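You operate a simulated robot arm through the tools that you are given. There is no shell and no other tool. Be economical: measure what you need, move in short steps, check, and stop when the job is done.

Carry out the task below with a simulated two-armed robot. There is one attempt and no reset: what you move stays moved.

TASK
Carry the red bin with both arms and set it on the shelf under the wooden bench.

It is judged by the outcome, as a careful person would: the job done as asked, and still so three seconds after it is handed in. It fails if anything else is knocked over, pushed out of place, dropped, spilled or broken.

THE ROBOT
Two 7-joint arms with two-finger parallel grippers on one trunk, on a base that drives. Base frame: it is fixed to the floor where the robot stands at the start and does not move with it; the origin is under the middle of the robot, x ahead of it, y to its left, z up. Units: mm, rad, N and s.
The left shoulder is at the start at [71, 156, 1055], the right one opposite. Places, roughly: shelf under the wooden bench [-300, -2100, 200]. Payload 3.91 kg a hand.
The tool frame of a hand sits at the grasp point between the pads (the TCP): z along the fingers, y along the line on which they close. The tips reach 30 mm beyond it. The gripper opens to 110 mm. The fingers are 20 mm wide and 10 mm thick; the gripper's body (48 by 112 mm) begins 55 mm behind the TCP.
Orientation is told as [roll, pitch, yaw] about the base's x, y, z axes, in that order, counted from this pose: with the fingers straight down and closing along the base's y, the tool's x points along the base's -x, its y along +y and its z along -z.

THE INTERFACE
- The arms move only by the tool servo_tool. It takes "left_series", "right_series" or both (then of equal length, played together; a hand with none holds still); each is a list of rows, each an object of numbers (a shift or turn left out is 0, a gripper value left out holds the last): "x", "y", "z": the shift along the tool's x, y, z in units of 40 mm (1.0 is 40 mm); "rx", "ry", "rz": the turn, a rotation vector about the tool's x, y, z in units of 8 degrees (1.0 is 8 degrees). In form: [{"x": .., "y": .., "z": .., "rx": .., "ry": .., "rz": ..}, ...]. A call has 1 to 20 rows; each row shifts and turns the commanded pose from where the row before left it, along the tool's axes as they then stand. "left_grip" and "right_grip" are, for a hand that has rows, the opening, from 0 (shut) to 1 (fully open), set as the call begins (left out, the last holds). A call with a number of a shift or a turn outside -1 to 1 is refused whole. Each row takes 0.2 s and may step no farther than 50 mm and 0.15 rad from the row before; otherwise, or with a gripper value out of range, the whole call is refused. A pose out of reach is approached as far as the arm can. The call stops where the force on the tool passes 40 N (or 10 N more than at its start, if that is more) or the arm is blocked; 0.2 s more then pass. The fingers move at their own pace (about 108 mm/s each) and stop on an object; they squeeze with about 42 N. The grip force told is the motor's: it shows also when the fingers shut on nothing. Time passes only in rows, and 0.2 s behind the last, so rows that do not move let the fingers close. It gives the time, the measured TCP pose, the force on the tool (base axes), the opening and the grip force at its end, in the units of the frame above (readings bear some noise), with the torque about the TCP (base axes, N m) and any sound that the robot's microphone picked up.
- Cameras (640 x 400 px; columns grow to the right, rows downward): "scene" is now at [145.5, 24.4, 1323.1]; the picture's right is [0.15, -0.99, 0.00], its down [-0.34, -0.05, -0.94] and it looks along [0.93, 0.14, -0.34] (base axes); focal length 259 px, centre (320, 200). "left" rides on the left gripper at [72, -17, -103] in its tool frame; the picture's right is [0.23, 0.97, 0.00], its down [-0.76, 0.18, -0.62] and it looks along [-0.61, 0.14, 0.78] (tool axes); focal length 222 px, centre (320, 200). "right" rides on the right gripper at [72, 17, -104] in its tool frame; the picture's right is [-0.23, 0.97, 0.00], its down [-0.76, -0.18, -0.62] and it looks along [-0.61, -0.14, 0.78] (tool axes); focal length 222 px, centre (320, 200). There is no depth. A picture from a camera that has moved, and an enlarged one, comes with that camera's place and axes in the base frame and with its lens. The place of the scene camera against the robot may be out by one fixed shift of up to 25 mm in any direction.
- capture(camera): a new picture of that camera. It takes no simulated time.
- lift_body(by): slides the trunk up (or, below 0, down) by that many mm; the arms and the scene camera ride with it, the base frame stays. It gives what a move gives, with no picture.
- base_move(legs): drives the robot by 1 to 6 legs, each [ahead, left, turn to the left] in mm, mm and rad, along the robot's own axes; the way and the turn of a leg run together, so that a leg with both is an arc; at most 1500 mm and 3.142 rad a leg. The arms and the cameras ride along, it lands a little off, and it stops where it bumps. It gives what a move gives.
- turn_head(pan, tilt): turns the head with the scene camera to pan (to the left, within 1.501 rad either way) and tilt (down, from -0.506 to 1.204), counted from straight ahead of the robot. It gives what a move gives.
- zoom(camera, box): a new picture of the part [left, top, right, bottom] of that camera's present view, enlarged. It takes no simulated time.
- sign_off(): hands the job in; it is judged then, once.

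Work in short steps. Places have to be worked out from the pictures, the camera data and where the tool is seen: move nearer, look again, correct. Check each grasp and each placing, and mend what went wrong. You have 120 turns and 88 pictures in all, those below and enlarged ones among them. Open the grippers and draw the arms clear of the work before you hand the job in, unless the task says otherwise; then end with one line.

The tools are called by a JSON object that holds its "op" and its "data". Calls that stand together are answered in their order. servo_tool: Moves the arms, as the interface text tells. Its arguments: {"type":"object","properties":{"left_series":{"type":"array"},"left_grip":{"type":"number"},"right_series":{"type":"array"},"right_grip":{"type":"number"}},"required":[]} The other tools are called the same way: lift_body (by) slides the trunk up or down; base_move (legs) drives the base; turn_head (pan, tilt) turns the head that bears the scene camera; capture (camera) takes a picture; zoom (camera, box) takes an enlarged picture of a part of a camera's view; sign_off () hands the job in.

At the start:

```text
time: 0.0
left_ee_pos: [567.2, 299.7, 1265.1]
left_tool_rot: [0.0, 0.0, -0.001]
left_force: [-0.3, -0.1, 0.4]
left_ft_torque: [-0.01, -0.01, 0.0]
left_gripper_width: 109.9
left_gripper_force: 0.1
right_ee_pos: [702.2, -233.1, 1219.1]
right_tool_rot: [0.0, 0.001, 0.001]
right_force: [0.3, 0.9, -0.2]
right_ft_torque: [0.0, 0.01, -0.04]
right_gripper_width: 109.7
right_gripper_force: 0.1
trunk travel left (down, up): [-500.0, 440.0]
robot x, y, heading: [-2.5, 1.4, 0.005]
head pan, tilt: [0.152, 0.349]
```

scene: 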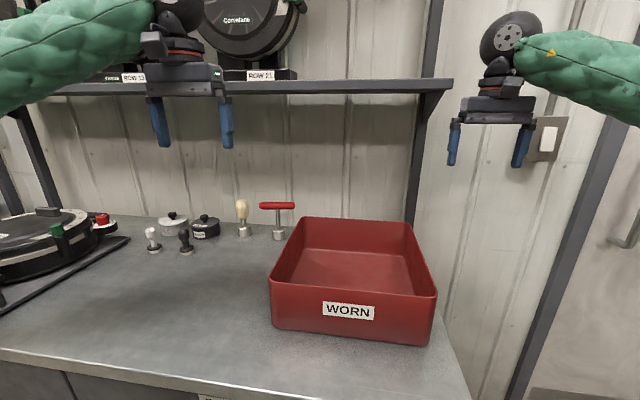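
right: 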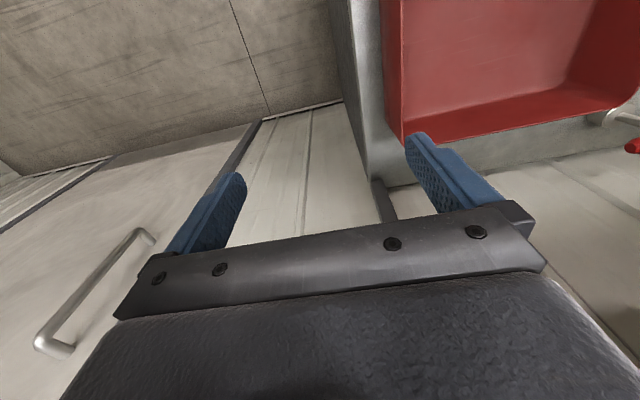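
left: 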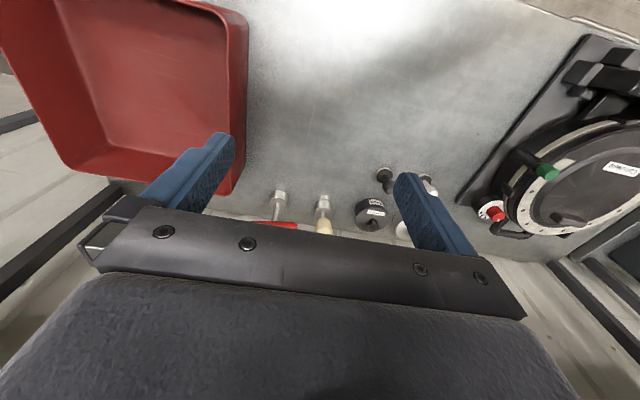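

I'll look at the destination before planning the grasp: turning the head right, toward the bench.

{"op": "turn_head", "data": {"pan": -1.5, "tilt": 0.5}}

{"op": "capture", "data": {"camera": "scene"}}

```text
time: 1.7
left_ee_pos: [567.2, 300.6, 1265.1]
left_tool_rot: [-0.001, 0.0, 0.0]
left_force: [-0.2, 0.5, -0.1]
left_ft_torque: [0.01, 0.0, -0.02]
left_gripper_width: 110.1
left_gripper_force: 0.1
right_ee_pos: [702.0, -232.8, 1218.7]
right_tool_rot: [-0.001, 0.0, -0.001]
right_force: [0.2, -0.2, -0.9]
right_ft_torque: [0.01, -0.01, 0.01]
right_gripper_width: 110.1
right_gripper_force: 0.0
trunk travel left (down, up): [-500.0, 440.0]
robot x, y, heading: [-2.0, -1.1, 0.002]
head pan, tilt: [-1.499, 0.499]
```

```text
84 pictures are left
camera scene: at [59.9, -80.4, 1309.3], right [-1.0, -0.07, 0.0], down [-0.04, 0.48, -0.88], along [0.06, -0.88, -0.48], focal length 259 px, centre (320, 200)
```

scene: 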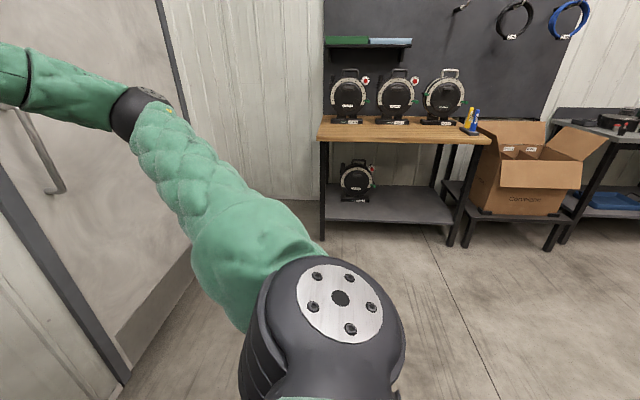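

The bench's lower shelf already holds a device at its left end, with free space to its right. I'll zoom in to measure it.

{"op": "zoom", "data": {"camera": "scene", "box": [300, 100, 500, 250]}}

```text
2.67 times, centred on (400, 175) of scene
camera zoom: at [59.9, -80.4, 1309.3], right [-1.0, -0.07, 0.0], down [-0.04, 0.48, -0.88], along [0.06, -0.88, -0.48], focal length 691 px, centre (107, 267)
```

zoom: 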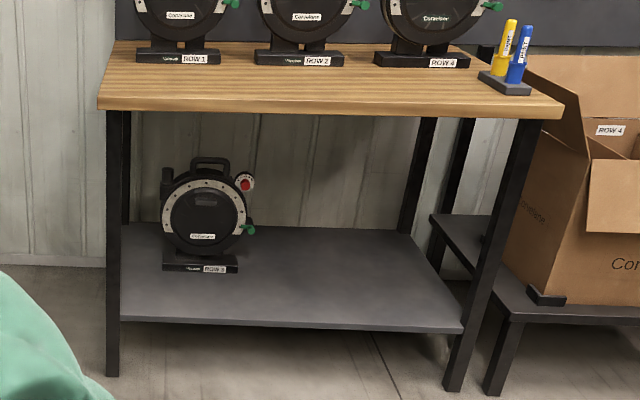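

The bench measures roughly x −860..160, with its front at y≈−1785, the shelf at z≈200 and the top's underside at z≈830. The free shelf space is around x≈−550. Now I'll look back at the bin and start bringing both hands above its side walls.

{"op": "turn_head", "data": {"pan": 0.0, "tilt": 0.6}}

{"op": "servo_tool", "data": {"left_series": [{"z": 0.8}, {"z": 0.8}, {"z": 0.8}, {"x": -0.8, "y": -0.6}, {"x": -0.8, "y": -0.6}, {"x": -0.8, "y": -0.6}], "right_series": [{"z": 0.5}, {"z": 0.5}, {"z": 0.5}, {"x": 0.1, "y": 0.3}, {"x": 0.1, "y": 0.3}, {"x": 0.1, "y": 0.4}], "left_grip": 1, "right_grip": 1}}

{"op": "capture", "data": {"camera": "scene"}}

{"op": "capture", "data": {"camera": "left"}}

{"op": "capture", "data": {"camera": "right"}}

```text
time: 3.3
left_ee_pos: [565.6, 299.5, 1264.8]
left_tool_rot: [0.0, -0.001, -0.001]
left_force: [0.7, -0.2, 0.1]
left_ft_torque: [0.01, -0.01, -0.04]
left_gripper_width: 110.3
left_gripper_force: 0.1
right_ee_pos: [701.5, -232.6, 1219.5]
right_tool_rot: [0.0, 0.0, 0.0]
right_force: [-0.1, 0.1, 0.1]
right_ft_torque: [-0.01, 0.01, 0.0]
right_gripper_width: 110.0
right_gripper_force: 0.0
trunk travel left (down, up): [-500.0, 440.0]
robot x, y, heading: [-0.8, -1.2, -0.001]
head pan, tilt: [0.0, 0.6]
```

```text
time: 4.7
left_ee_pos: [662.3, 226.7, 1169.3]
left_tool_rot: [0.0, 0.001, 0.001]
left_force: [-0.5, -0.2, -0.6]
left_ft_torque: [-0.04, -0.03, 0.0]
left_gripper_width: 110.0
left_gripper_force: 0.0
right_ee_pos: [688.8, -193.4, 1158.4]
right_tool_rot: [0.0, 0.001, -0.001]
right_force: [-0.2, -0.4, 0.9]
right_ft_torque: [0.01, 0.01, 0.01]
right_gripper_width: 109.8
right_gripper_force: 0.1
trunk travel left (down, up): [-500.0, 440.0]
robot x, y, heading: [-0.2, 1.5, -0.001]
head pan, tilt: [0.0, 0.6]
```

```text
82 pictures are left
camera scene: at [142.9, 9.9, 1299.9], right [0.0, -1.0, 0.0], down [-0.57, 0.0, -0.82], along [0.82, 0.0, -0.57], focal length 259 px, centre (320, 200)
```

scene: 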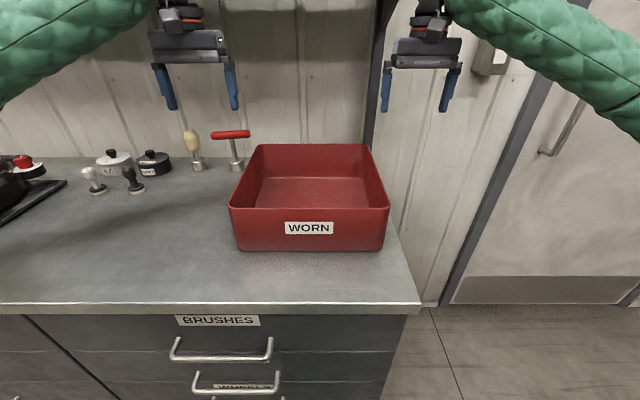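

```text
81 pictures are left
camera left: at [590.0, 210.8, 1272.2], right [-0.23, 0.97, 0.0], down [0.76, 0.18, 0.62], along [0.61, 0.14, -0.78], focal length 222 px, centre (320, 200)
```

left: 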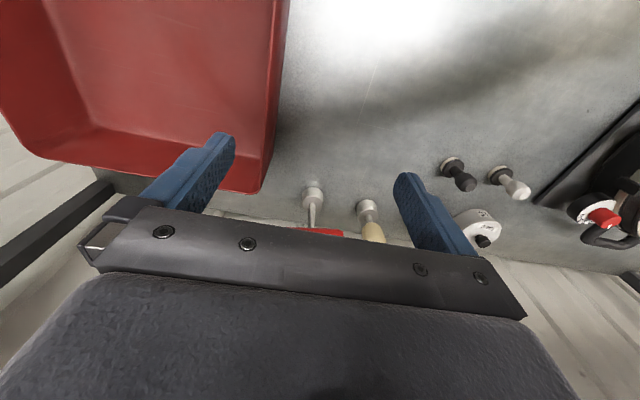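

```text
80 pictures are left
camera right: at [616.4, -176.8, 1261.6], right [0.23, 0.97, 0.0], down [0.76, -0.18, 0.62], along [0.61, -0.14, -0.78], focal length 222 px, centre (320, 200)
```

right: 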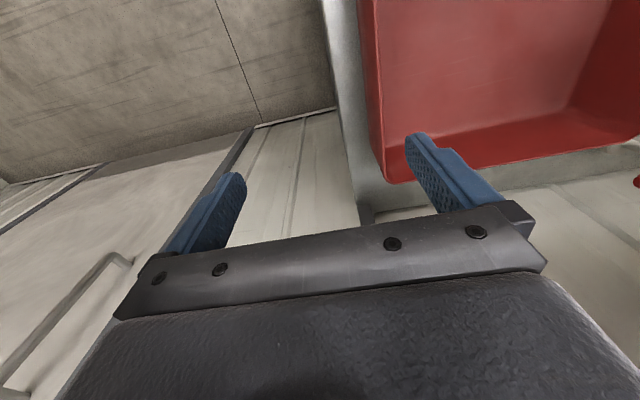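

Triangulating the wrist and scene views puts the bin at x≈535..830, y≈−126..166, with the rim at z≈1000 and the table at z≈900. I'll move the hands directly above the side walls, with the tips still above the rim, and check.

{"op": "servo_tool", "data": {"left_series": [{"x": -0.2, "y": -0.6}, {"x": -0.2, "y": -0.6}, {"x": -0.1, "y": -0.42}, {"z": 0.9}, {"z": 0.9}, {"z": 0.8}], "right_series": [{"x": 0.05, "y": 0.6}, {"x": 0.05, "y": 0.6}, {"x": 0.05, "y": 0.58}, {"z": 0.8}, {"z": 0.8}, {"z": 0.75}]}}

{"op": "capture", "data": {"camera": "left"}}

{"op": "capture", "data": {"camera": "right"}}

{"op": "capture", "data": {"camera": "scene"}}

```text
time: 6.1
left_ee_pos: [682.1, 162.6, 1066.4]
left_tool_rot: [-0.001, 0.001, -0.002]
left_force: [0.7, -0.2, -1.0]
left_ft_torque: [0.01, -0.01, 0.0]
left_gripper_width: 109.8
left_gripper_force: 0.2
right_ee_pos: [682.4, -122.1, 1066.9]
right_tool_rot: [0.001, 0.0, -0.004]
right_force: [0.2, -0.1, -0.5]
right_ft_torque: [0.01, 0.02, 0.01]
right_gripper_width: 110.0
right_gripper_force: 0.1
trunk travel left (down, up): [-500.0, 440.0]
robot x, y, heading: [-0.4, -0.1, -0.002]
head pan, tilt: [0.0, 0.6]
```

```text
79 pictures are left
camera left: at [609.8, 145.1, 1169.4], right [-0.23, 0.97, 0.0], down [0.76, 0.18, 0.62], along [0.61, 0.14, -0.78], focal length 222 px, centre (320, 200)
```

left: 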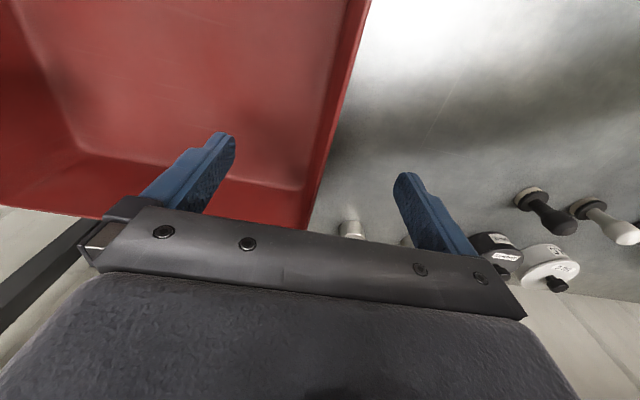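

```text
78 pictures are left
camera right: at [609.8, -105.5, 1168.9], right [0.23, 0.97, 0.0], down [0.76, -0.18, 0.62], along [0.61, -0.14, -0.78], focal length 222 px, centre (320, 200)
```

right: 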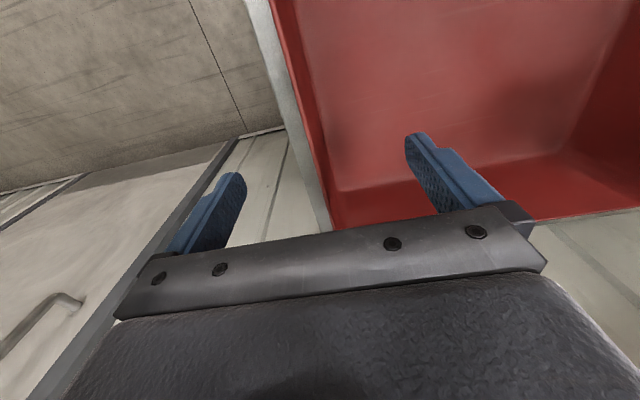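

```text
77 pictures are left
camera scene: at [143.4, 10.5, 1300.0], right [0.0, -1.0, 0.0], down [-0.57, 0.0, -0.82], along [0.82, 0.0, -0.57], focal length 259 px, centre (320, 200)
```

scene: 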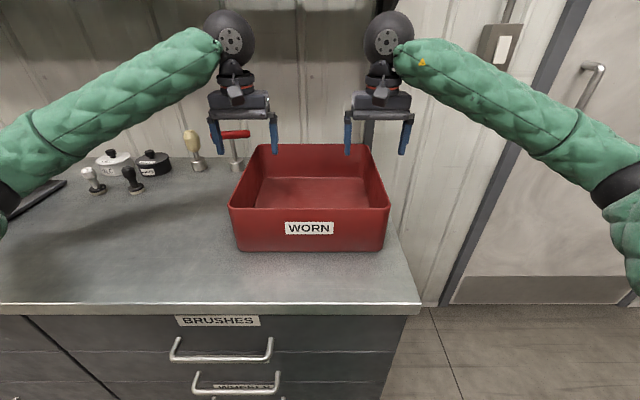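

The fingers straddle both walls with good margin. I'll descend 90 mm, then close.

{"op": "servo_tool", "data": {"left_series": [{"y": 0.1, "z": 0.6}, {"z": 0.6}, {"z": 0.6}, {"z": 0.45}], "right_series": [{"y": -0.1, "z": 0.6}, {"z": 0.6}, {"z": 0.6}, {"z": 0.45}]}}

{"op": "servo_tool", "data": {"left_series": [{}, {}, {}, {}, {}], "right_series": [{}, {}, {}, {}, {}], "left_grip": 0, "right_grip": 0}}

{"op": "capture", "data": {"camera": "scene"}}

```text
time: 7.1
left_ee_pos: [682.1, 166.0, 975.0]
left_tool_rot: [0.0, 0.004, 0.0]
left_force: [0.1, 0.3, 0.2]
left_ft_torque: [0.03, 0.01, -0.02]
left_gripper_width: 109.9
left_gripper_force: 0.1
right_ee_pos: [683.9, -124.6, 977.0]
right_tool_rot: [0.0, 0.001, -0.003]
right_force: [-0.5, 0.7, 0.3]
right_ft_torque: [0.03, -0.01, -0.02]
right_gripper_width: 110.0
right_gripper_force: 0.0
trunk travel left (down, up): [-500.0, 440.0]
robot x, y, heading: [-1.1, -0.8, 0.001]
head pan, tilt: [0.0, 0.6]
```

```text
time: 8.0
left_ee_pos: [683.0, 168.9, 975.4]
left_tool_rot: [0.003, 0.002, 0.005]
left_force: [-0.6, 2.5, 0.0]
left_ft_torque: [-1.17, -0.77, -0.61]
left_gripper_width: 3.7
left_gripper_force: 41.9
right_ee_pos: [684.6, -127.7, 978.3]
right_tool_rot: [-0.001, 0.002, -0.006]
right_force: [-1.5, -2.8, -0.1]
right_ft_torque: [1.36, 0.33, 0.63]
right_gripper_width: 3.7
right_gripper_force: 42.0
trunk travel left (down, up): [-500.0, 440.0]
robot x, y, heading: [1.7, -0.4, -0.002]
head pan, tilt: [0.0, 0.6]
stopped in row 4 (right hand): the force on the tool passed its limit at 43 N (the readings are from after the stop); the commanded pose is now the measured one
```

```text
76 pictures are left
camera scene: at [141.9, 10.3, 1300.1], right [0.0, -1.0, 0.0], down [-0.57, 0.0, -0.82], along [0.82, 0.0, -0.57], focal length 259 px, centre (320, 200)
```

scene: 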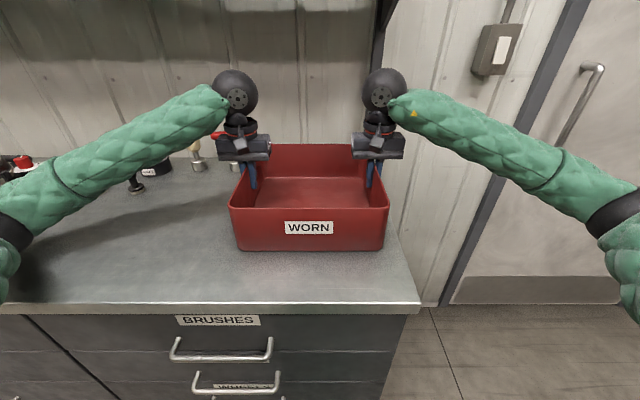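

Both hands grip the thin walls (3.7 mm). I'll lift with the trunk so the hands stay rigid relative to each other, and check the load.

{"op": "lift_body", "data": {"by": 30}}

{"op": "lift_body", "data": {"by": 60}}

{"op": "capture", "data": {"camera": "scene"}}

```text
time: 8.7
left_ee_pos: [683.6, 168.5, 1003.1]
left_tool_rot: [0.001, 0.003, 0.006]
left_force: [0.4, 3.3, -3.5]
left_ft_torque: [-1.43, -0.22, -0.57]
left_gripper_width: 3.6
left_gripper_force: 42.1
right_ee_pos: [685.6, -128.7, 1005.9]
right_tool_rot: [-0.004, 0.002, -0.004]
right_force: [-0.4, -4.1, -4.1]
right_ft_torque: [1.45, 0.05, 0.63]
right_gripper_width: 4.0
right_gripper_force: 42.1
trunk travel left (down, up): [-530.0, 410.0]
robot x, y, heading: [-1.1, -3.7, 0.002]
head pan, tilt: [0.0, 0.6]
```

```text
time: 9.7
left_ee_pos: [682.7, 168.6, 1063.4]
left_tool_rot: [0.002, 0.002, 0.005]
left_force: [0.7, 5.0, -4.8]
left_ft_torque: [-1.44, 0.15, -0.59]
left_gripper_width: 3.9
left_gripper_force: 41.8
right_ee_pos: [685.1, -127.6, 1067.1]
right_tool_rot: [-0.003, 0.002, -0.005]
right_force: [-0.6, -5.0, -4.1]
right_ft_torque: [1.46, -0.34, 0.61]
right_gripper_width: 4.2
right_gripper_force: 42.6
trunk travel left (down, up): [-590.0, 350.0]
robot x, y, heading: [2.4, -1.3, -0.004]
head pan, tilt: [0.0, 0.6]
```

```text
75 pictures are left
camera scene: at [142.9, 10.3, 1389.8], right [0.0, -1.0, 0.0], down [-0.57, 0.0, -0.82], along [0.82, 0.0, -0.57], focal length 259 px, centre (320, 200)
```

scene: 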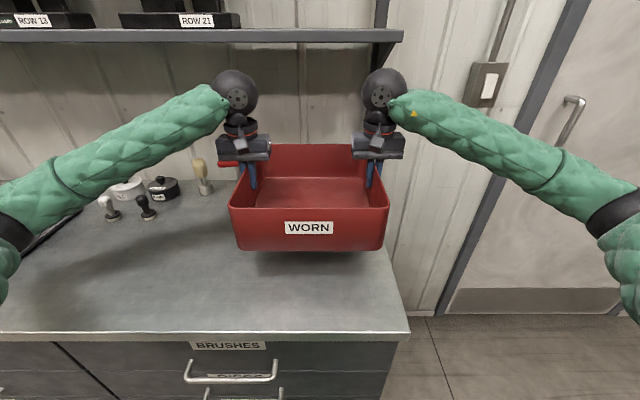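

The bin is up and level, with about 4.5 N on each hand. Before driving I'll check the left and rear for obstacles.

{"op": "turn_head", "data": {"pan": 1.5, "tilt": 0.5}}

{"op": "capture", "data": {"camera": "scene"}}

{"op": "turn_head", "data": {"pan": -1.5, "tilt": 0.5}}

{"op": "capture", "data": {"camera": "scene"}}

```text
time: 11.3
left_ee_pos: [682.8, 169.1, 1064.9]
left_tool_rot: [0.001, 0.002, 0.005]
left_force: [-0.4, 7.0, -3.1]
left_ft_torque: [-1.42, -0.04, -0.58]
left_gripper_width: 4.0
left_gripper_force: 42.2
right_ee_pos: [686.4, -128.0, 1067.7]
right_tool_rot: [-0.003, 0.002, -0.004]
right_force: [-0.5, -6.6, -3.4]
right_ft_torque: [1.5, -0.1, 0.6]
right_gripper_width: 4.1
right_gripper_force: 42.0
trunk travel left (down, up): [-590.0, 350.0]
robot x, y, heading: [0.9, -0.6, -0.003]
head pan, tilt: [1.499, 0.499]
```

```text
74 pictures are left
camera scene: at [60.6, 101.1, 1399.2], right [1.0, -0.07, 0.0], down [-0.04, -0.48, -0.88], along [0.06, 0.88, -0.48], focal length 259 px, centre (320, 200)
```

scene: 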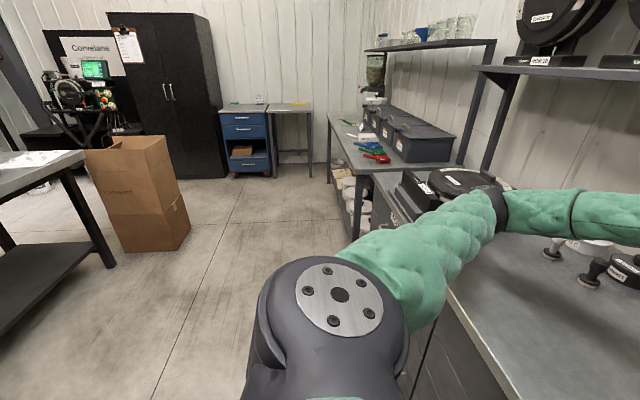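

```text
time: 13.9
left_ee_pos: [682.8, 169.0, 1064.6]
left_tool_rot: [0.002, 0.001, 0.005]
left_force: [-0.4, 8.2, -4.5]
left_ft_torque: [-1.43, -0.14, -0.58]
left_gripper_width: 4.0
left_gripper_force: 42.1
right_ee_pos: [686.1, -127.0, 1069.2]
right_tool_rot: [-0.003, 0.001, -0.005]
right_force: [-0.8, -8.5, -3.7]
right_ft_torque: [1.46, -0.04, 0.61]
right_gripper_width: 3.8
right_gripper_force: 42.3
trunk travel left (down, up): [-590.0, 350.0]
robot x, y, heading: [-1.6, 1.9, -0.001]
head pan, tilt: [-1.499, 0.499]
```

```text
73 pictures are left
camera scene: at [60.6, -80.4, 1399.2], right [-1.0, -0.07, 0.0], down [-0.04, 0.48, -0.88], along [0.06, -0.88, -0.48], focal length 259 px, centre (320, 200)
```

scene: 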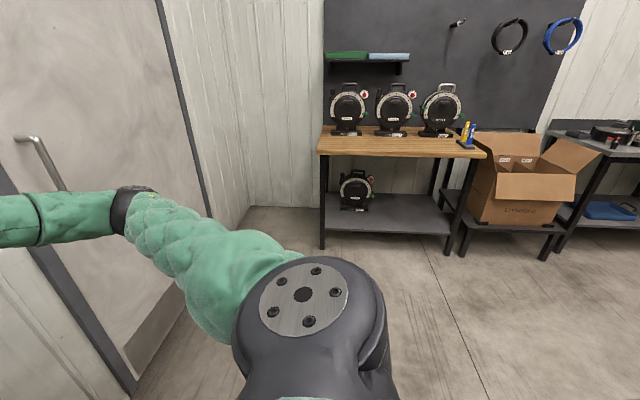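

The left-rear table's edge is at x≈−1390, and the space behind is clear to about −1300. I'll back off 560 mm, straight away from the workbench.

{"op": "base_move", "data": {"legs": [[-280, 0, 0], [-280, 0, 0]]}}

{"op": "turn_head", "data": {"pan": 0, "tilt": 0.5}}

{"op": "capture", "data": {"camera": "scene"}}

```text
time: 17.4
left_ee_pos: [128.6, 161.1, 1064.9]
left_tool_rot: [0.003, 0.0, -0.01]
left_force: [0.0, 9.6, -4.2]
left_ft_torque: [-1.39, -0.11, -0.55]
left_gripper_width: 3.9
left_gripper_force: 41.4
right_ee_pos: [128.0, -133.4, 1068.5]
right_tool_rot: [-0.002, 0.0, -0.02]
right_force: [-0.7, -9.1, -3.0]
right_ft_torque: [1.42, -0.1, 0.57]
right_gripper_width: 3.9
right_gripper_force: 42.3
trunk travel left (down, up): [-590.0, 350.0]
robot x, y, heading: [-554.9, 3.4, -0.02]
head pan, tilt: [-1.499, 0.499]
```

```text
time: 19.0
left_ee_pos: [130.0, 160.3, 1065.2]
left_tool_rot: [0.001, 0.0, -0.009]
left_force: [-0.4, 2.5, -2.8]
left_ft_torque: [-1.41, 0.17, -0.57]
left_gripper_width: 3.7
left_gripper_force: 42.0
right_ee_pos: [128.8, -135.4, 1068.0]
right_tool_rot: [-0.003, 0.002, -0.019]
right_force: [0.2, -3.7, -4.5]
right_ft_torque: [1.38, -0.31, 0.6]
right_gripper_width: 4.0
right_gripper_force: 41.4
trunk travel left (down, up): [-590.0, 350.0]
robot x, y, heading: [-553.4, 3.0, -0.016]
head pan, tilt: [0.0, 0.499]
```

```text
72 pictures are left
camera scene: at [-410.4, 10.5, 1399.1], right [-0.01, -1.0, 0.0], down [-0.48, 0.01, -0.88], along [0.88, -0.01, -0.48], focal length 259 px, centre (320, 200)
```

scene: 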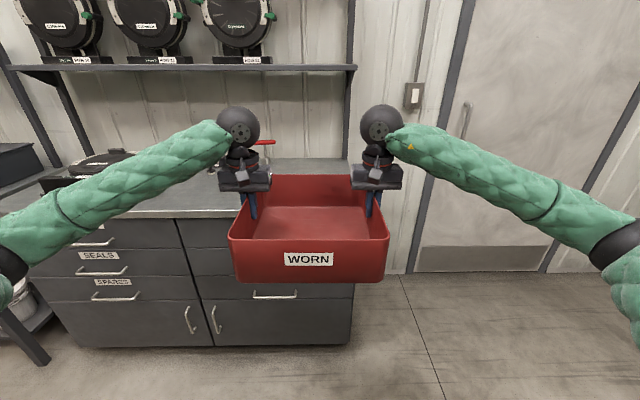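

The bin is held level and clear of the table. I'll turn right in place to face the bench.

{"op": "base_move", "data": {"legs": [[0, 0, -0.78], [0, 0, -0.775]]}}

{"op": "capture", "data": {"camera": "scene"}}

```text
time: 23.5
left_ee_pos: [-380.7, -679.0, 1065.3]
left_tool_rot: [0.005, 0.002, -1.556]
left_force: [3.2, 0.2, -4.1]
left_ft_torque: [-0.05, 1.39, -0.53]
left_gripper_width: 3.9
left_gripper_force: 42.3
right_ee_pos: [-676.5, -684.4, 1067.3]
right_tool_rot: [-0.003, 0.001, -1.564]
right_force: [-2.9, 0.5, -3.4]
right_ft_torque: [-0.09, -1.45, 0.64]
right_gripper_width: 3.9
right_gripper_force: 41.5
trunk travel left (down, up): [-590.0, 350.0]
robot x, y, heading: [-554.4, 3.0, -1.563]
head pan, tilt: [0.0, 0.499]
```

```text
71 pictures are left
camera scene: at [-552.0, -129.8, 1399.1], right [-1.0, -0.01, 0.0], down [0.0, 0.48, -0.88], along [0.01, -0.88, -0.48], focal length 259 px, centre (320, 200)
```

scene: 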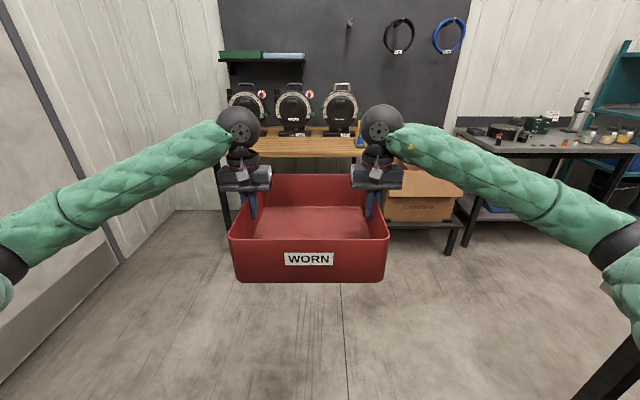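

The turn was clean. The right forearm could foul the bench's right front leg, so I'll extend the arms to narrow the elbows and work around x≈−470. First I'll lower the trunk here over open floor, then look.

{"op": "lift_body", "data": {"by": -300}}

{"op": "lift_body", "data": {"by": -240}}

{"op": "turn_head", "data": {"pan": 0, "tilt": 0.3}}

{"op": "capture", "data": {"camera": "scene"}}

```text
time: 26.5
left_ee_pos: [-379.4, -678.9, 765.1]
left_tool_rot: [0.002, 0.004, -1.554]
left_force: [2.0, 0.2, -4.7]
left_ft_torque: [0.01, 1.37, -0.57]
left_gripper_width: 4.2
left_gripper_force: 42.4
right_ee_pos: [-675.9, -683.5, 768.1]
right_tool_rot: [-0.003, 0.002, -1.565]
right_force: [-2.4, 0.4, -4.0]
right_ft_torque: [-0.24, -1.42, 0.62]
right_gripper_width: 3.7
right_gripper_force: 42.4
trunk travel left (down, up): [-290.0, 650.0]
robot x, y, heading: [-557.4, 4.0, -1.563]
head pan, tilt: [0.0, 0.499]
```

```text
time: 29.0
left_ee_pos: [-379.7, -678.6, 525.3]
left_tool_rot: [0.002, 0.002, -1.556]
left_force: [2.2, 0.2, -4.2]
left_ft_torque: [-0.15, 1.31, -0.57]
left_gripper_width: 3.9
left_gripper_force: 42.0
right_ee_pos: [-676.6, -683.3, 527.5]
right_tool_rot: [-0.005, 0.001, -1.565]
right_force: [-2.3, 0.5, -3.3]
right_ft_torque: [-0.08, -1.36, 0.62]
right_gripper_width: 3.9
right_gripper_force: 41.9
trunk travel left (down, up): [-50.0, 890.0]
robot x, y, heading: [-553.2, 1.4, -1.562]
head pan, tilt: [0.0, 0.499]
```

```text
time: 29.7
left_ee_pos: [-379.6, -678.6, 525.9]
left_tool_rot: [0.003, 0.001, -1.557]
left_force: [1.5, 0.1, -3.4]
left_ft_torque: [-0.09, 1.37, -0.65]
left_gripper_width: 3.9
left_gripper_force: 41.6
right_ee_pos: [-677.3, -682.9, 527.9]
right_tool_rot: [-0.003, 0.0, -1.566]
right_force: [-2.2, 0.9, -3.5]
right_ft_torque: [-0.03, -1.4, 0.63]
right_gripper_width: 3.8
right_gripper_force: 41.9
trunk travel left (down, up): [-50.0, 890.0]
robot x, y, heading: [-552.0, 4.0, -1.56]
head pan, tilt: [0.0, 0.3]
```

```text
70 pictures are left
camera scene: at [-551.4, -131.6, 877.5], right [-1.0, -0.01, 0.0], down [0.0, 0.3, -0.95], along [0.01, -0.95, -0.3], focal length 259 px, centre (320, 200)
```

scene: 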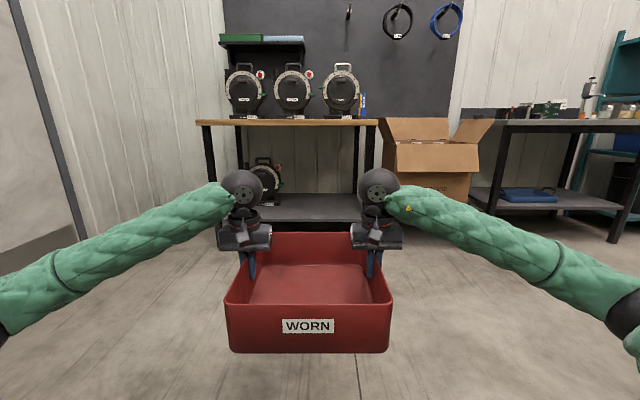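

The bench view is clear now: right front leg at x≈−865, device at x −245..15. I'll extend both arms together 160 mm forward and lower them 190 mm here over open floor.

{"op": "servo_tool", "data": {"left_series": [{"x": -0.5}, {"x": -0.5}, {"x": -0.5}, {"x": -0.5}, {"x": -0.5}, {"x": -0.5}, {"x": -0.5}, {"x": -0.5}], "right_series": [{"x": -0.5}, {"x": -0.5}, {"x": -0.5}, {"x": -0.5}, {"x": -0.5}, {"x": -0.5}, {"x": -0.5}, {"x": -0.5}]}}

{"op": "capture", "data": {"camera": "scene"}}

```text
time: 31.5
left_ee_pos: [-378.5, -841.7, 523.8]
left_tool_rot: [0.002, 0.003, -1.556]
left_force: [-26.7, 1.3, 7.9]
left_ft_torque: [-0.4, 2.0, -0.57]
left_gripper_width: 4.0
left_gripper_force: 41.9
right_ee_pos: [-674.4, -846.0, 528.3]
right_tool_rot: [-0.003, 0.003, -1.565]
right_force: [24.2, -2.0, -16.2]
right_ft_torque: [0.17, 1.57, -0.02]
right_gripper_width: 4.0
right_gripper_force: 41.7
trunk travel left (down, up): [-50.0, 890.0]
robot x, y, heading: [-553.1, 2.5, -1.559]
head pan, tilt: [0.0, 0.3]
```

```text
69 pictures are left
camera scene: at [-551.4, -131.7, 877.4], right [-1.0, -0.01, 0.0], down [0.0, 0.3, -0.95], along [0.01, -0.95, -0.3], focal length 259 px, centre (320, 200)
```

scene: 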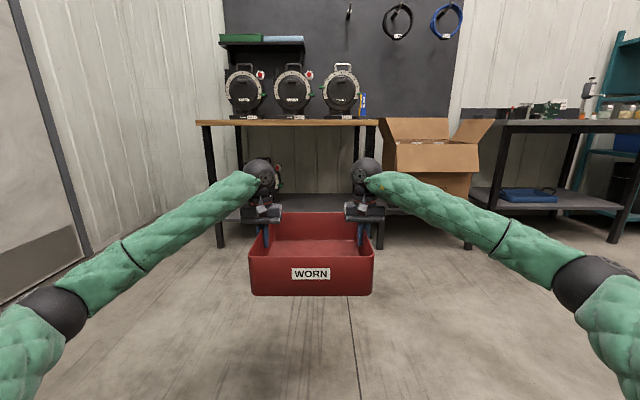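

The hands have built up about 25 N of internal tension from small drift. I'll relax it with 1 mm inward corrections and level the heights.

{"op": "servo_tool", "data": {"left_series": [{"y": -0.03, "z": -0.015}, {}], "right_series": [{"y": 0.03, "z": 0.015}, {}]}}

```text
time: 32.1
left_ee_pos: [-377.1, -840.5, 523.8]
left_tool_rot: [0.003, 0.002, -1.556]
left_force: [-15.0, -0.3, 4.3]
left_ft_torque: [-0.52, 2.01, -0.6]
left_gripper_width: 4.1
left_gripper_force: 41.9
right_ee_pos: [-674.2, -845.0, 527.4]
right_tool_rot: [-0.003, 0.001, -1.567]
right_force: [16.9, -1.0, -13.1]
right_ft_torque: [0.31, 0.57, 0.52]
right_gripper_width: 4.0
right_gripper_force: 41.8
trunk travel left (down, up): [-50.0, 890.0]
robot x, y, heading: [-558.6, 1.9, -1.563]
head pan, tilt: [0.0, 0.3]
```

That relaxation worked. I'll apply it once more, then lower in small synchronous steps.

{"op": "servo_tool", "data": {"left_series": [{"y": -0.04, "z": -0.01}, {"z": 0.4}, {"z": 0.4}, {"z": 0.4}, {"z": 0.4}, {"z": 0.4}, {}], "right_series": [{"y": 0.04, "z": 0.03}, {"z": 0.4}, {"z": 0.4}, {"z": 0.4}, {"z": 0.4}, {"z": 0.4}, {}]}}

```text
time: 33.7
left_ee_pos: [-377.5, -839.0, 442.4]
left_tool_rot: [0.003, 0.001, -1.557]
left_force: [22.7, 1.4, -5.3]
left_ft_torque: [0.59, 1.26, -0.81]
left_gripper_width: 3.8
left_gripper_force: 41.8
right_ee_pos: [-674.1, -842.2, 445.5]
right_tool_rot: [-0.003, 0.0, -1.568]
right_force: [-22.2, -2.3, -2.4]
right_ft_torque: [-0.82, -1.91, 0.32]
right_gripper_width: 3.9
right_gripper_force: 41.9
trunk travel left (down, up): [-50.0, 890.0]
robot x, y, heading: [-557.1, 3.4, -1.565]
head pan, tilt: [0.0, 0.3]
```

Now about 22 N of compression. I'll relax outward and continue down with a small outward trim.

{"op": "servo_tool", "data": {"left_series": [{"y": 0.06}, {"z": 0.4, "y": 0.006}, {"z": 0.4, "y": 0.006}, {"z": 0.4, "y": 0.006}, {}], "right_series": [{"y": -0.06}, {"z": 0.4, "y": -0.006}, {"z": 0.4, "y": -0.006}, {"z": 0.4, "y": -0.006}, {}]}}

{"op": "servo_tool", "data": {"left_series": [{"z": 0.4, "y": 0.006}, {"z": 0.4, "y": 0.006}, {"z": 0.4, "y": 0.006}, {}], "right_series": [{"z": 0.4, "y": -0.006}, {"z": 0.4, "y": -0.006}, {"z": 0.4, "y": -0.006}, {}]}}

{"op": "capture", "data": {"camera": "scene"}}

```text
time: 34.9
left_ee_pos: [-377.5, -837.2, 397.2]
left_tool_rot: [-0.001, 0.003, -1.559]
left_force: [-32.3, -1.9, -17.8]
left_ft_torque: [0.58, -2.2, 0.07]
left_gripper_width: 3.9
left_gripper_force: 42.0
right_ee_pos: [-672.6, -844.9, 397.0]
right_tool_rot: [0.001, 0.0, -1.56]
right_force: [31.5, 2.9, 10.8]
right_ft_torque: [-0.66, -2.0, 0.42]
right_gripper_width: 4.1
right_gripper_force: 42.6
trunk travel left (down, up): [-50.0, 890.0]
robot x, y, heading: [-556.7, 3.0, -1.559]
head pan, tilt: [0.0, 0.3]
```

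```text
time: 35.4
left_ee_pos: [-376.6, -837.2, 379.4]
left_tool_rot: [0.002, 0.001, -1.56]
left_force: [0.6, 1.0, -9.2]
left_ft_torque: [-1.29, -0.74, -0.47]
left_gripper_width: 3.8
left_gripper_force: 41.9
right_ee_pos: [-673.2, -843.8, 380.7]
right_tool_rot: [0.002, 0.001, -1.562]
right_force: [-0.1, 0.2, 2.0]
right_ft_torque: [1.16, -0.96, 0.31]
right_gripper_width: 4.2
right_gripper_force: 42.1
trunk travel left (down, up): [-50.0, 890.0]
robot x, y, heading: [-557.1, 0.8, -1.564]
head pan, tilt: [0.0, 0.3]
stopped in row 2 (right hand): the force on the tool passed its limit at 45 N (the readings are from after the stop); the commanded pose is now the measured one
```

```text
68 pictures are left
camera scene: at [-551.4, -131.4, 877.6], right [-1.0, -0.01, 0.0], down [0.0, 0.3, -0.96], along [0.01, -0.95, -0.3], focal length 259 px, centre (320, 200)
```

scene: 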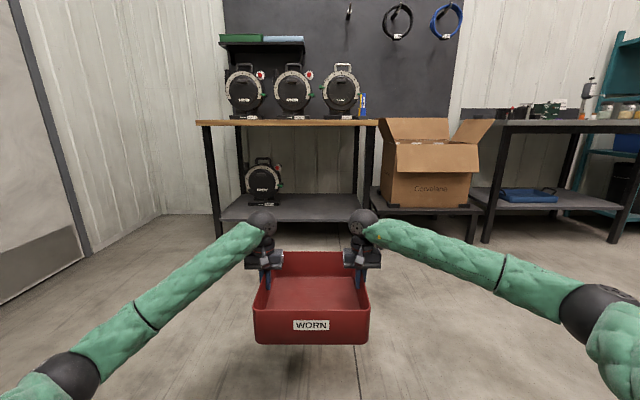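

The stop reset the internal force to nearly zero, and the bin is still firmly held. To give the right forearm more clearance from the bench leg, I'll shift both hands to the robot's right by about 100 mm in stages.

{"op": "servo_tool", "data": {"left_series": [{"y": -0.3}, {"y": -0.3}, {"y": -0.3}, {}], "right_series": [{"y": -0.3}, {"y": -0.3}, {"y": -0.3}, {}]}}

```text
time: 36.4
left_ee_pos: [-413.4, -839.5, 378.1]
left_tool_rot: [0.002, 0.001, -1.559]
left_force: [5.4, 4.9, -8.8]
left_ft_torque: [-0.45, -0.09, -0.84]
left_gripper_width: 3.7
left_gripper_force: 41.7
right_ee_pos: [-709.9, -842.0, 381.5]
right_tool_rot: [-0.001, 0.0, -1.564]
right_force: [-5.5, -4.0, 0.9]
right_ft_torque: [0.29, -1.29, -0.4]
right_gripper_width: 4.0
right_gripper_force: 41.4
trunk travel left (down, up): [-50.0, 890.0]
robot x, y, heading: [-557.5, 5.6, -1.56]
head pan, tilt: [0.0, 0.3]
```

Low forces. I'll continue 100 mm further right.

{"op": "servo_tool", "data": {"left_series": [{"y": -0.3}, {"y": -0.3}, {"y": -0.3}, {"y": -0.3}, {}], "right_series": [{"y": -0.3}, {"y": -0.3}, {"y": -0.3}, {"y": -0.3}, {}]}}

{"op": "servo_tool", "data": {"left_series": [{"y": -0.3}, {"y": -0.3}, {"y": -0.3}, {"y": -0.3}, {}], "right_series": [{"y": -0.3}, {"y": -0.3}, {"y": -0.3}, {"y": -0.3}, {}]}}

{"op": "capture", "data": {"camera": "scene"}}

```text
time: 37.6
left_ee_pos: [-462.4, -837.7, 378.9]
left_tool_rot: [0.002, 0.001, -1.56]
left_force: [-2.7, -1.8, -11.8]
left_ft_torque: [-1.06, -1.37, 0.18]
left_gripper_width: 4.2
left_gripper_force: 41.9
right_ee_pos: [-758.3, -844.6, 380.6]
right_tool_rot: [0.002, 0.002, -1.562]
right_force: [1.6, 1.9, 4.6]
right_ft_torque: [0.93, -1.2, 0.55]
right_gripper_width: 3.9
right_gripper_force: 42.2
trunk travel left (down, up): [-50.0, 890.0]
robot x, y, heading: [-552.8, 4.3, -1.561]
head pan, tilt: [0.0, 0.3]
```

```text
time: 38.8
left_ee_pos: [-510.1, -840.5, 378.7]
left_tool_rot: [0.001, 0.004, -1.559]
left_force: [-5.1, 1.5, -16.0]
left_ft_torque: [0.72, -1.86, -0.47]
left_gripper_width: 4.2
left_gripper_force: 41.7
right_ee_pos: [-805.9, -845.7, 379.9]
right_tool_rot: [0.0, 0.001, -1.563]
right_force: [5.6, -2.2, 8.8]
right_ft_torque: [-0.8, -1.91, -0.12]
right_gripper_width: 4.1
right_gripper_force: 42.4
trunk travel left (down, up): [-50.0, 890.0]
robot x, y, heading: [-557.8, 3.2, -1.562]
head pan, tilt: [0.0, 0.3]
```

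```text
67 pictures are left
camera scene: at [-551.6, -131.7, 877.5], right [-1.0, -0.01, 0.0], down [0.0, 0.3, -0.95], along [0.01, -0.95, -0.3], focal length 259 px, centre (320, 200)
```

scene: 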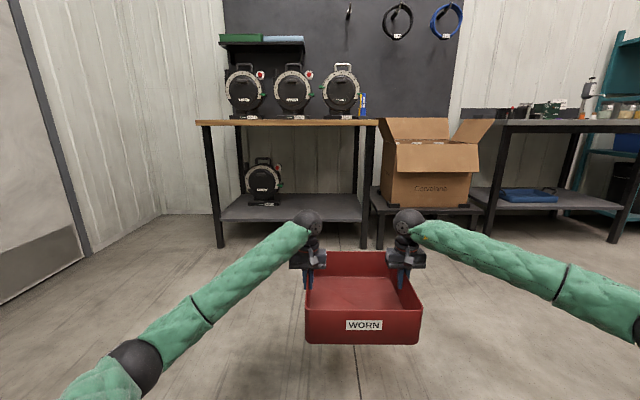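

Forces are fine and the elbow offset has shrunk. I'll lower 40 mm more (bin bottom ≈265), then sidestep left and advance most of the way, stopping short of the bench.

{"op": "servo_tool", "data": {"left_series": [{"z": 0.2}, {"z": 0.3}, {"z": 0.3}, {"z": 0.2}, {}], "right_series": [{"z": 0.2}, {"z": 0.3}, {"z": 0.3}, {"z": 0.2}, {}]}}

{"op": "base_move", "data": {"legs": [[0, 153, 0], [350, 0, 0], [350, 0, 0]]}}

{"op": "capture", "data": {"camera": "scene"}}

```text
time: 40.0
left_ee_pos: [-509.7, -838.6, 338.5]
left_tool_rot: [0.003, 0.004, -1.559]
left_force: [3.5, 5.3, -8.9]
left_ft_torque: [-0.35, -0.35, -0.85]
left_gripper_width: 3.9
left_gripper_force: 41.9
right_ee_pos: [-806.1, -843.0, 340.5]
right_tool_rot: [-0.002, 0.003, -1.564]
right_force: [-2.8, -4.3, 2.1]
right_ft_torque: [0.14, -1.45, -0.42]
right_gripper_width: 3.9
right_gripper_force: 42.4
trunk travel left (down, up): [-50.0, 890.0]
robot x, y, heading: [-551.9, 2.0, -1.561]
head pan, tilt: [0.0, 0.3]
```

```text
time: 45.1
left_ee_pos: [-341.0, -1540.0, 338.0]
left_tool_rot: [0.002, 0.003, -1.553]
left_force: [15.5, 5.0, -6.1]
left_ft_torque: [0.01, 0.15, -0.85]
left_gripper_width: 4.0
left_gripper_force: 41.8
right_ee_pos: [-636.2, -1543.7, 340.2]
right_tool_rot: [0.0, 0.002, -1.559]
right_force: [-15.9, -5.3, -0.6]
right_ft_torque: [-0.14, -0.85, -0.54]
right_gripper_width: 3.6
right_gripper_force: 42.1
trunk travel left (down, up): [-50.0, 890.0]
robot x, y, heading: [-389.7, -698.7, -1.554]
head pan, tilt: [0.0, 0.3]
```

```text
66 pictures are left
camera scene: at [-385.6, -831.7, 877.5], right [-1.0, -0.01, 0.0], down [0.0, 0.3, -0.95], along [0.01, -0.95, -0.3], focal length 259 px, centre (320, 200)
```

scene: 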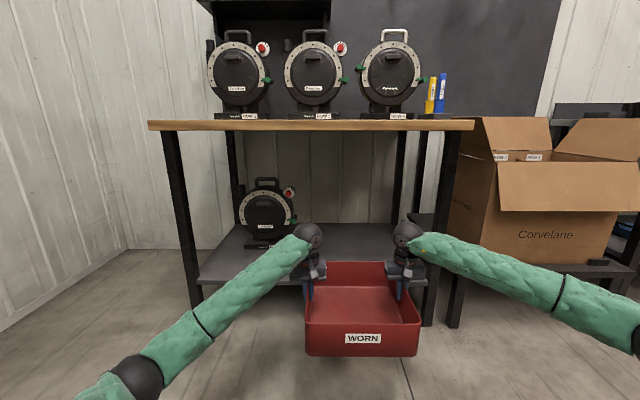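

The bench right leg's inner edge is at x≈−826 and its front at y≈−1760. The predicted forearm clearance is about 35–45 mm and the shelf surface is z≈215. I'll relax the 15 N compression slightly and advance halfway.

{"op": "servo_tool", "data": {"left_series": [{"y": 0.03}, {}], "right_series": [{"y": -0.03}, {}]}}

{"op": "base_move", "data": {"legs": [[210, -8, 0]]}}

{"op": "turn_head", "data": {"pan": -0.3, "tilt": 0.4}}

{"op": "capture", "data": {"camera": "scene"}}

{"op": "capture", "data": {"camera": "right"}}

{"op": "capture", "data": {"camera": "left"}}

```text
time: 45.7
left_ee_pos: [-341.8, -1539.5, 338.0]
left_tool_rot: [0.002, 0.004, -1.555]
left_force: [-11.5, 1.7, -9.0]
left_ft_torque: [-1.1, -0.86, -0.57]
left_gripper_width: 3.9
left_gripper_force: 41.9
right_ee_pos: [-636.3, -1544.3, 340.4]
right_tool_rot: [0.0, 0.001, -1.559]
right_force: [11.0, -2.0, 1.2]
right_ft_torque: [0.94, -0.66, -0.12]
right_gripper_width: 4.0
right_gripper_force: 41.8
trunk travel left (down, up): [-50.0, 890.0]
robot x, y, heading: [-392.1, -695.2, -1.56]
head pan, tilt: [0.0, 0.3]
```

```text
time: 47.4
left_ee_pos: [-336.1, -1751.1, 337.9]
left_tool_rot: [-0.001, 0.003, -1.544]
left_force: [-34.2, 0.6, -11.1]
left_ft_torque: [0.22, -1.43, -0.46]
left_gripper_width: 3.8
left_gripper_force: 42.2
right_ee_pos: [-631.2, -1760.2, 340.0]
right_tool_rot: [0.002, 0.0, -1.548]
right_force: [34.1, -1.2, 4.1]
right_ft_torque: [-0.41, -0.86, -0.17]
right_gripper_width: 4.1
right_gripper_force: 42.1
trunk travel left (down, up): [-50.0, 890.0]
robot x, y, heading: [-396.5, -911.1, -1.54]
head pan, tilt: [0.0, 0.3]
```

```text
time: 48.2
left_ee_pos: [-334.7, -1750.2, 338.2]
left_tool_rot: [0.003, 0.003, -1.546]
left_force: [-0.4, 2.2, -6.9]
left_ft_torque: [-0.84, -0.6, -0.52]
left_gripper_width: 3.9
left_gripper_force: 42.9
right_ee_pos: [-633.4, -1758.1, 340.9]
right_tool_rot: [0.001, -0.002, -1.548]
right_force: [-0.7, -2.1, -0.3]
right_ft_torque: [0.71, -0.45, -0.12]
right_gripper_width: 3.9
right_gripper_force: 42.1
trunk travel left (down, up): [-50.0, 890.0]
robot x, y, heading: [-391.3, -907.5, -1.548]
head pan, tilt: [-0.3, 0.4]
```

```text
65 pictures are left
camera scene: at [-415.3, -1040.0, 868.3], right [-0.96, 0.27, 0.0], down [0.11, 0.38, -0.92], along [-0.25, -0.89, -0.39], focal length 259 px, centre (320, 200)
```

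scene: 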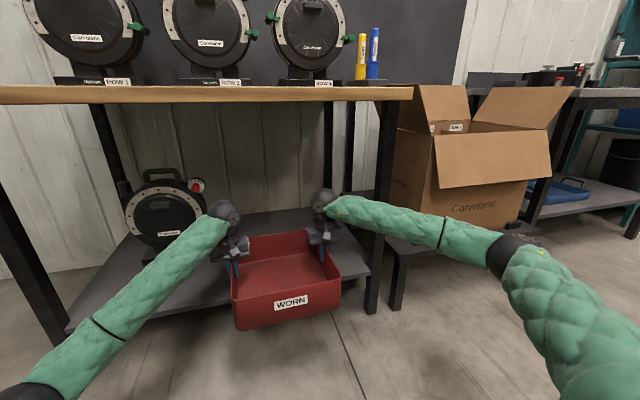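

```text
64 pictures are left
camera right: at [-617.3, -1687.8, 444.1], right [0.98, -0.2, 0.0], down [-0.16, -0.77, 0.62], along [-0.13, -0.61, -0.78], focal length 222 px, centre (320, 200)
```

right: 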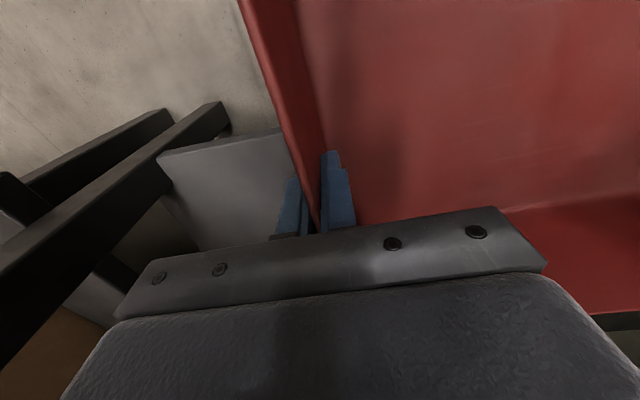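

```text
63 pictures are left
camera left: at [-355.5, -1678.8, 440.9], right [0.97, 0.25, 0.0], down [0.2, -0.76, 0.62], along [0.16, -0.6, -0.78], focal length 222 px, centre (320, 200)
```

left: 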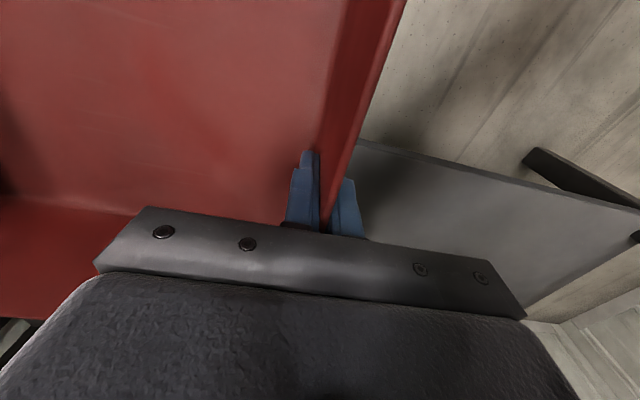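

Measured with the wrist cameras, the shelf front edge is at y≈−1764, z≈212, and the right leg's inner face is at x≈−826. The forearm clears it by about 45 mm. I'll straighten the heading and advance in two steps.

{"op": "base_move", "data": {"legs": [[0, 0, -0.02], [100, 0, 0]]}}

{"op": "turn_head", "data": {"pan": -0.45, "tilt": 0.5}}

{"op": "capture", "data": {"camera": "scene"}}

```text
time: 49.6
left_ee_pos: [-350.7, -1848.6, 338.0]
left_tool_rot: [0.001, 0.004, -1.563]
left_force: [-0.2, 1.8, -8.6]
left_ft_torque: [0.02, -0.72, -0.51]
left_gripper_width: 4.0
left_gripper_force: 41.9
right_ee_pos: [-645.7, -1851.8, 339.7]
right_tool_rot: [0.004, 0.001, -1.567]
right_force: [-1.1, -1.4, 0.0]
right_ft_torque: [-0.19, -0.56, -0.07]
right_gripper_width: 3.7
right_gripper_force: 42.1
trunk travel left (down, up): [-50.0, 890.0]
robot x, y, heading: [-390.5, -1006.5, -1.561]
head pan, tilt: [-0.3, 0.4]
```

```text
time: 50.3
left_ee_pos: [-351.4, -1847.1, 337.1]
left_tool_rot: [0.0, 0.003, -1.563]
left_force: [1.8, 2.7, -6.4]
left_ft_torque: [-0.52, -0.24, -0.5]
left_gripper_width: 4.0
left_gripper_force: 42.5
right_ee_pos: [-646.0, -1852.0, 340.5]
right_tool_rot: [0.002, 0.0, -1.566]
right_force: [-1.2, -2.1, -1.6]
right_ft_torque: [0.35, -0.23, -0.05]
right_gripper_width: 3.8
right_gripper_force: 41.6
trunk travel left (down, up): [-50.0, 890.0]
robot x, y, heading: [-393.7, -1005.7, -1.565]
head pan, tilt: [-0.45, 0.499]
```

```text
62 pictures are left
camera scene: at [-429.6, -1129.8, 859.1], right [-0.9, 0.43, 0.0], down [0.21, 0.43, -0.88], along [-0.38, -0.79, -0.48], focal length 259 px, centre (320, 200)
```

scene: 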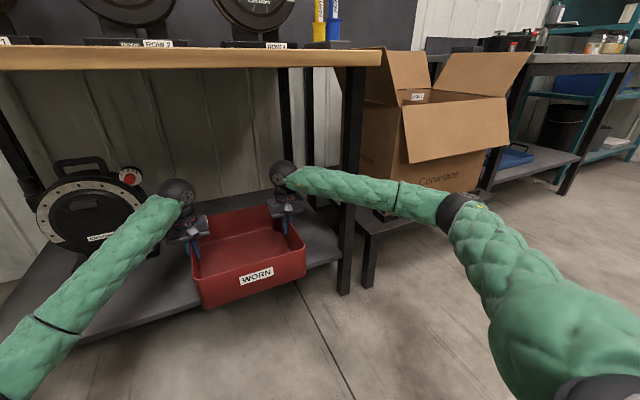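

Everything clears so far. I'll advance another 55 mm and then 50 mm.

{"op": "base_move", "data": {"legs": [[55, 0, 0]]}}

{"op": "capture", "data": {"camera": "scene"}}

{"op": "capture", "data": {"camera": "left"}}

```text
time: 51.2
left_ee_pos: [-349.8, -1871.5, 335.6]
left_tool_rot: [0.011, 0.008, -1.567]
left_force: [11.1, 4.9, -1.2]
left_ft_torque: [-0.85, 2.19, -0.8]
left_gripper_width: 5.2
left_gripper_force: 41.7
right_ee_pos: [-645.5, -1862.8, 340.0]
right_tool_rot: [-0.005, -0.001, -1.554]
right_force: [-11.0, -5.1, -7.1]
right_ft_torque: [0.73, -1.24, -0.82]
right_gripper_width: 4.8
right_gripper_force: 42.0
trunk travel left (down, up): [-50.0, 890.0]
robot x, y, heading: [-390.1, -1029.0, -1.572]
head pan, tilt: [-0.45, 0.499]
stopped in leg 1: the robot was blocked; the commanded pose is now the measured one
```

```text
61 pictures are left
camera scene: at [-427.3, -1149.2, 859.7], right [-0.9, 0.44, 0.0], down [0.21, 0.43, -0.88], along [-0.38, -0.79, -0.48], focal length 259 px, centre (320, 200)
```

scene: 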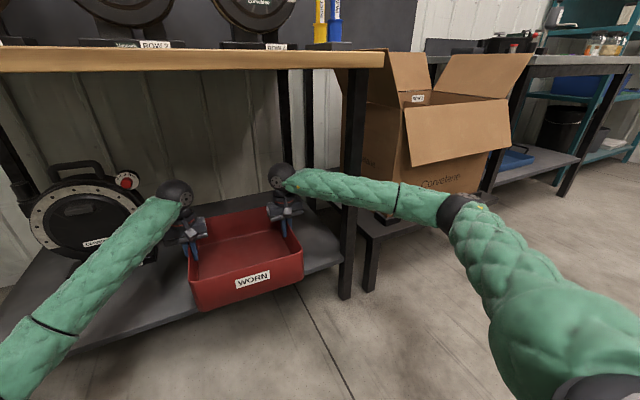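

```text
60 pictures are left
camera left: at [-368.2, -1798.8, 439.4], right [0.97, 0.23, 0.01], down [0.18, -0.77, 0.62], along [0.15, -0.6, -0.79], focal length 222 px, centre (320, 200)
```

left: 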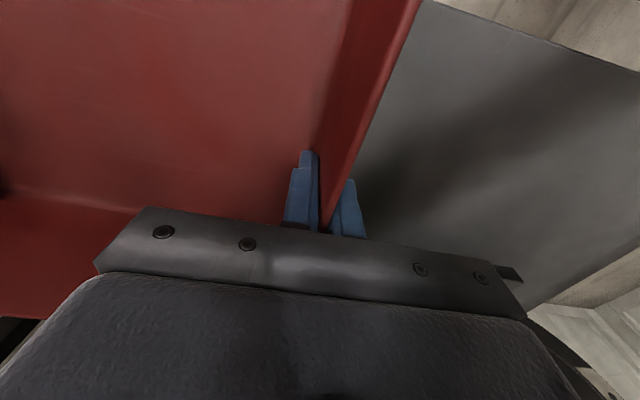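

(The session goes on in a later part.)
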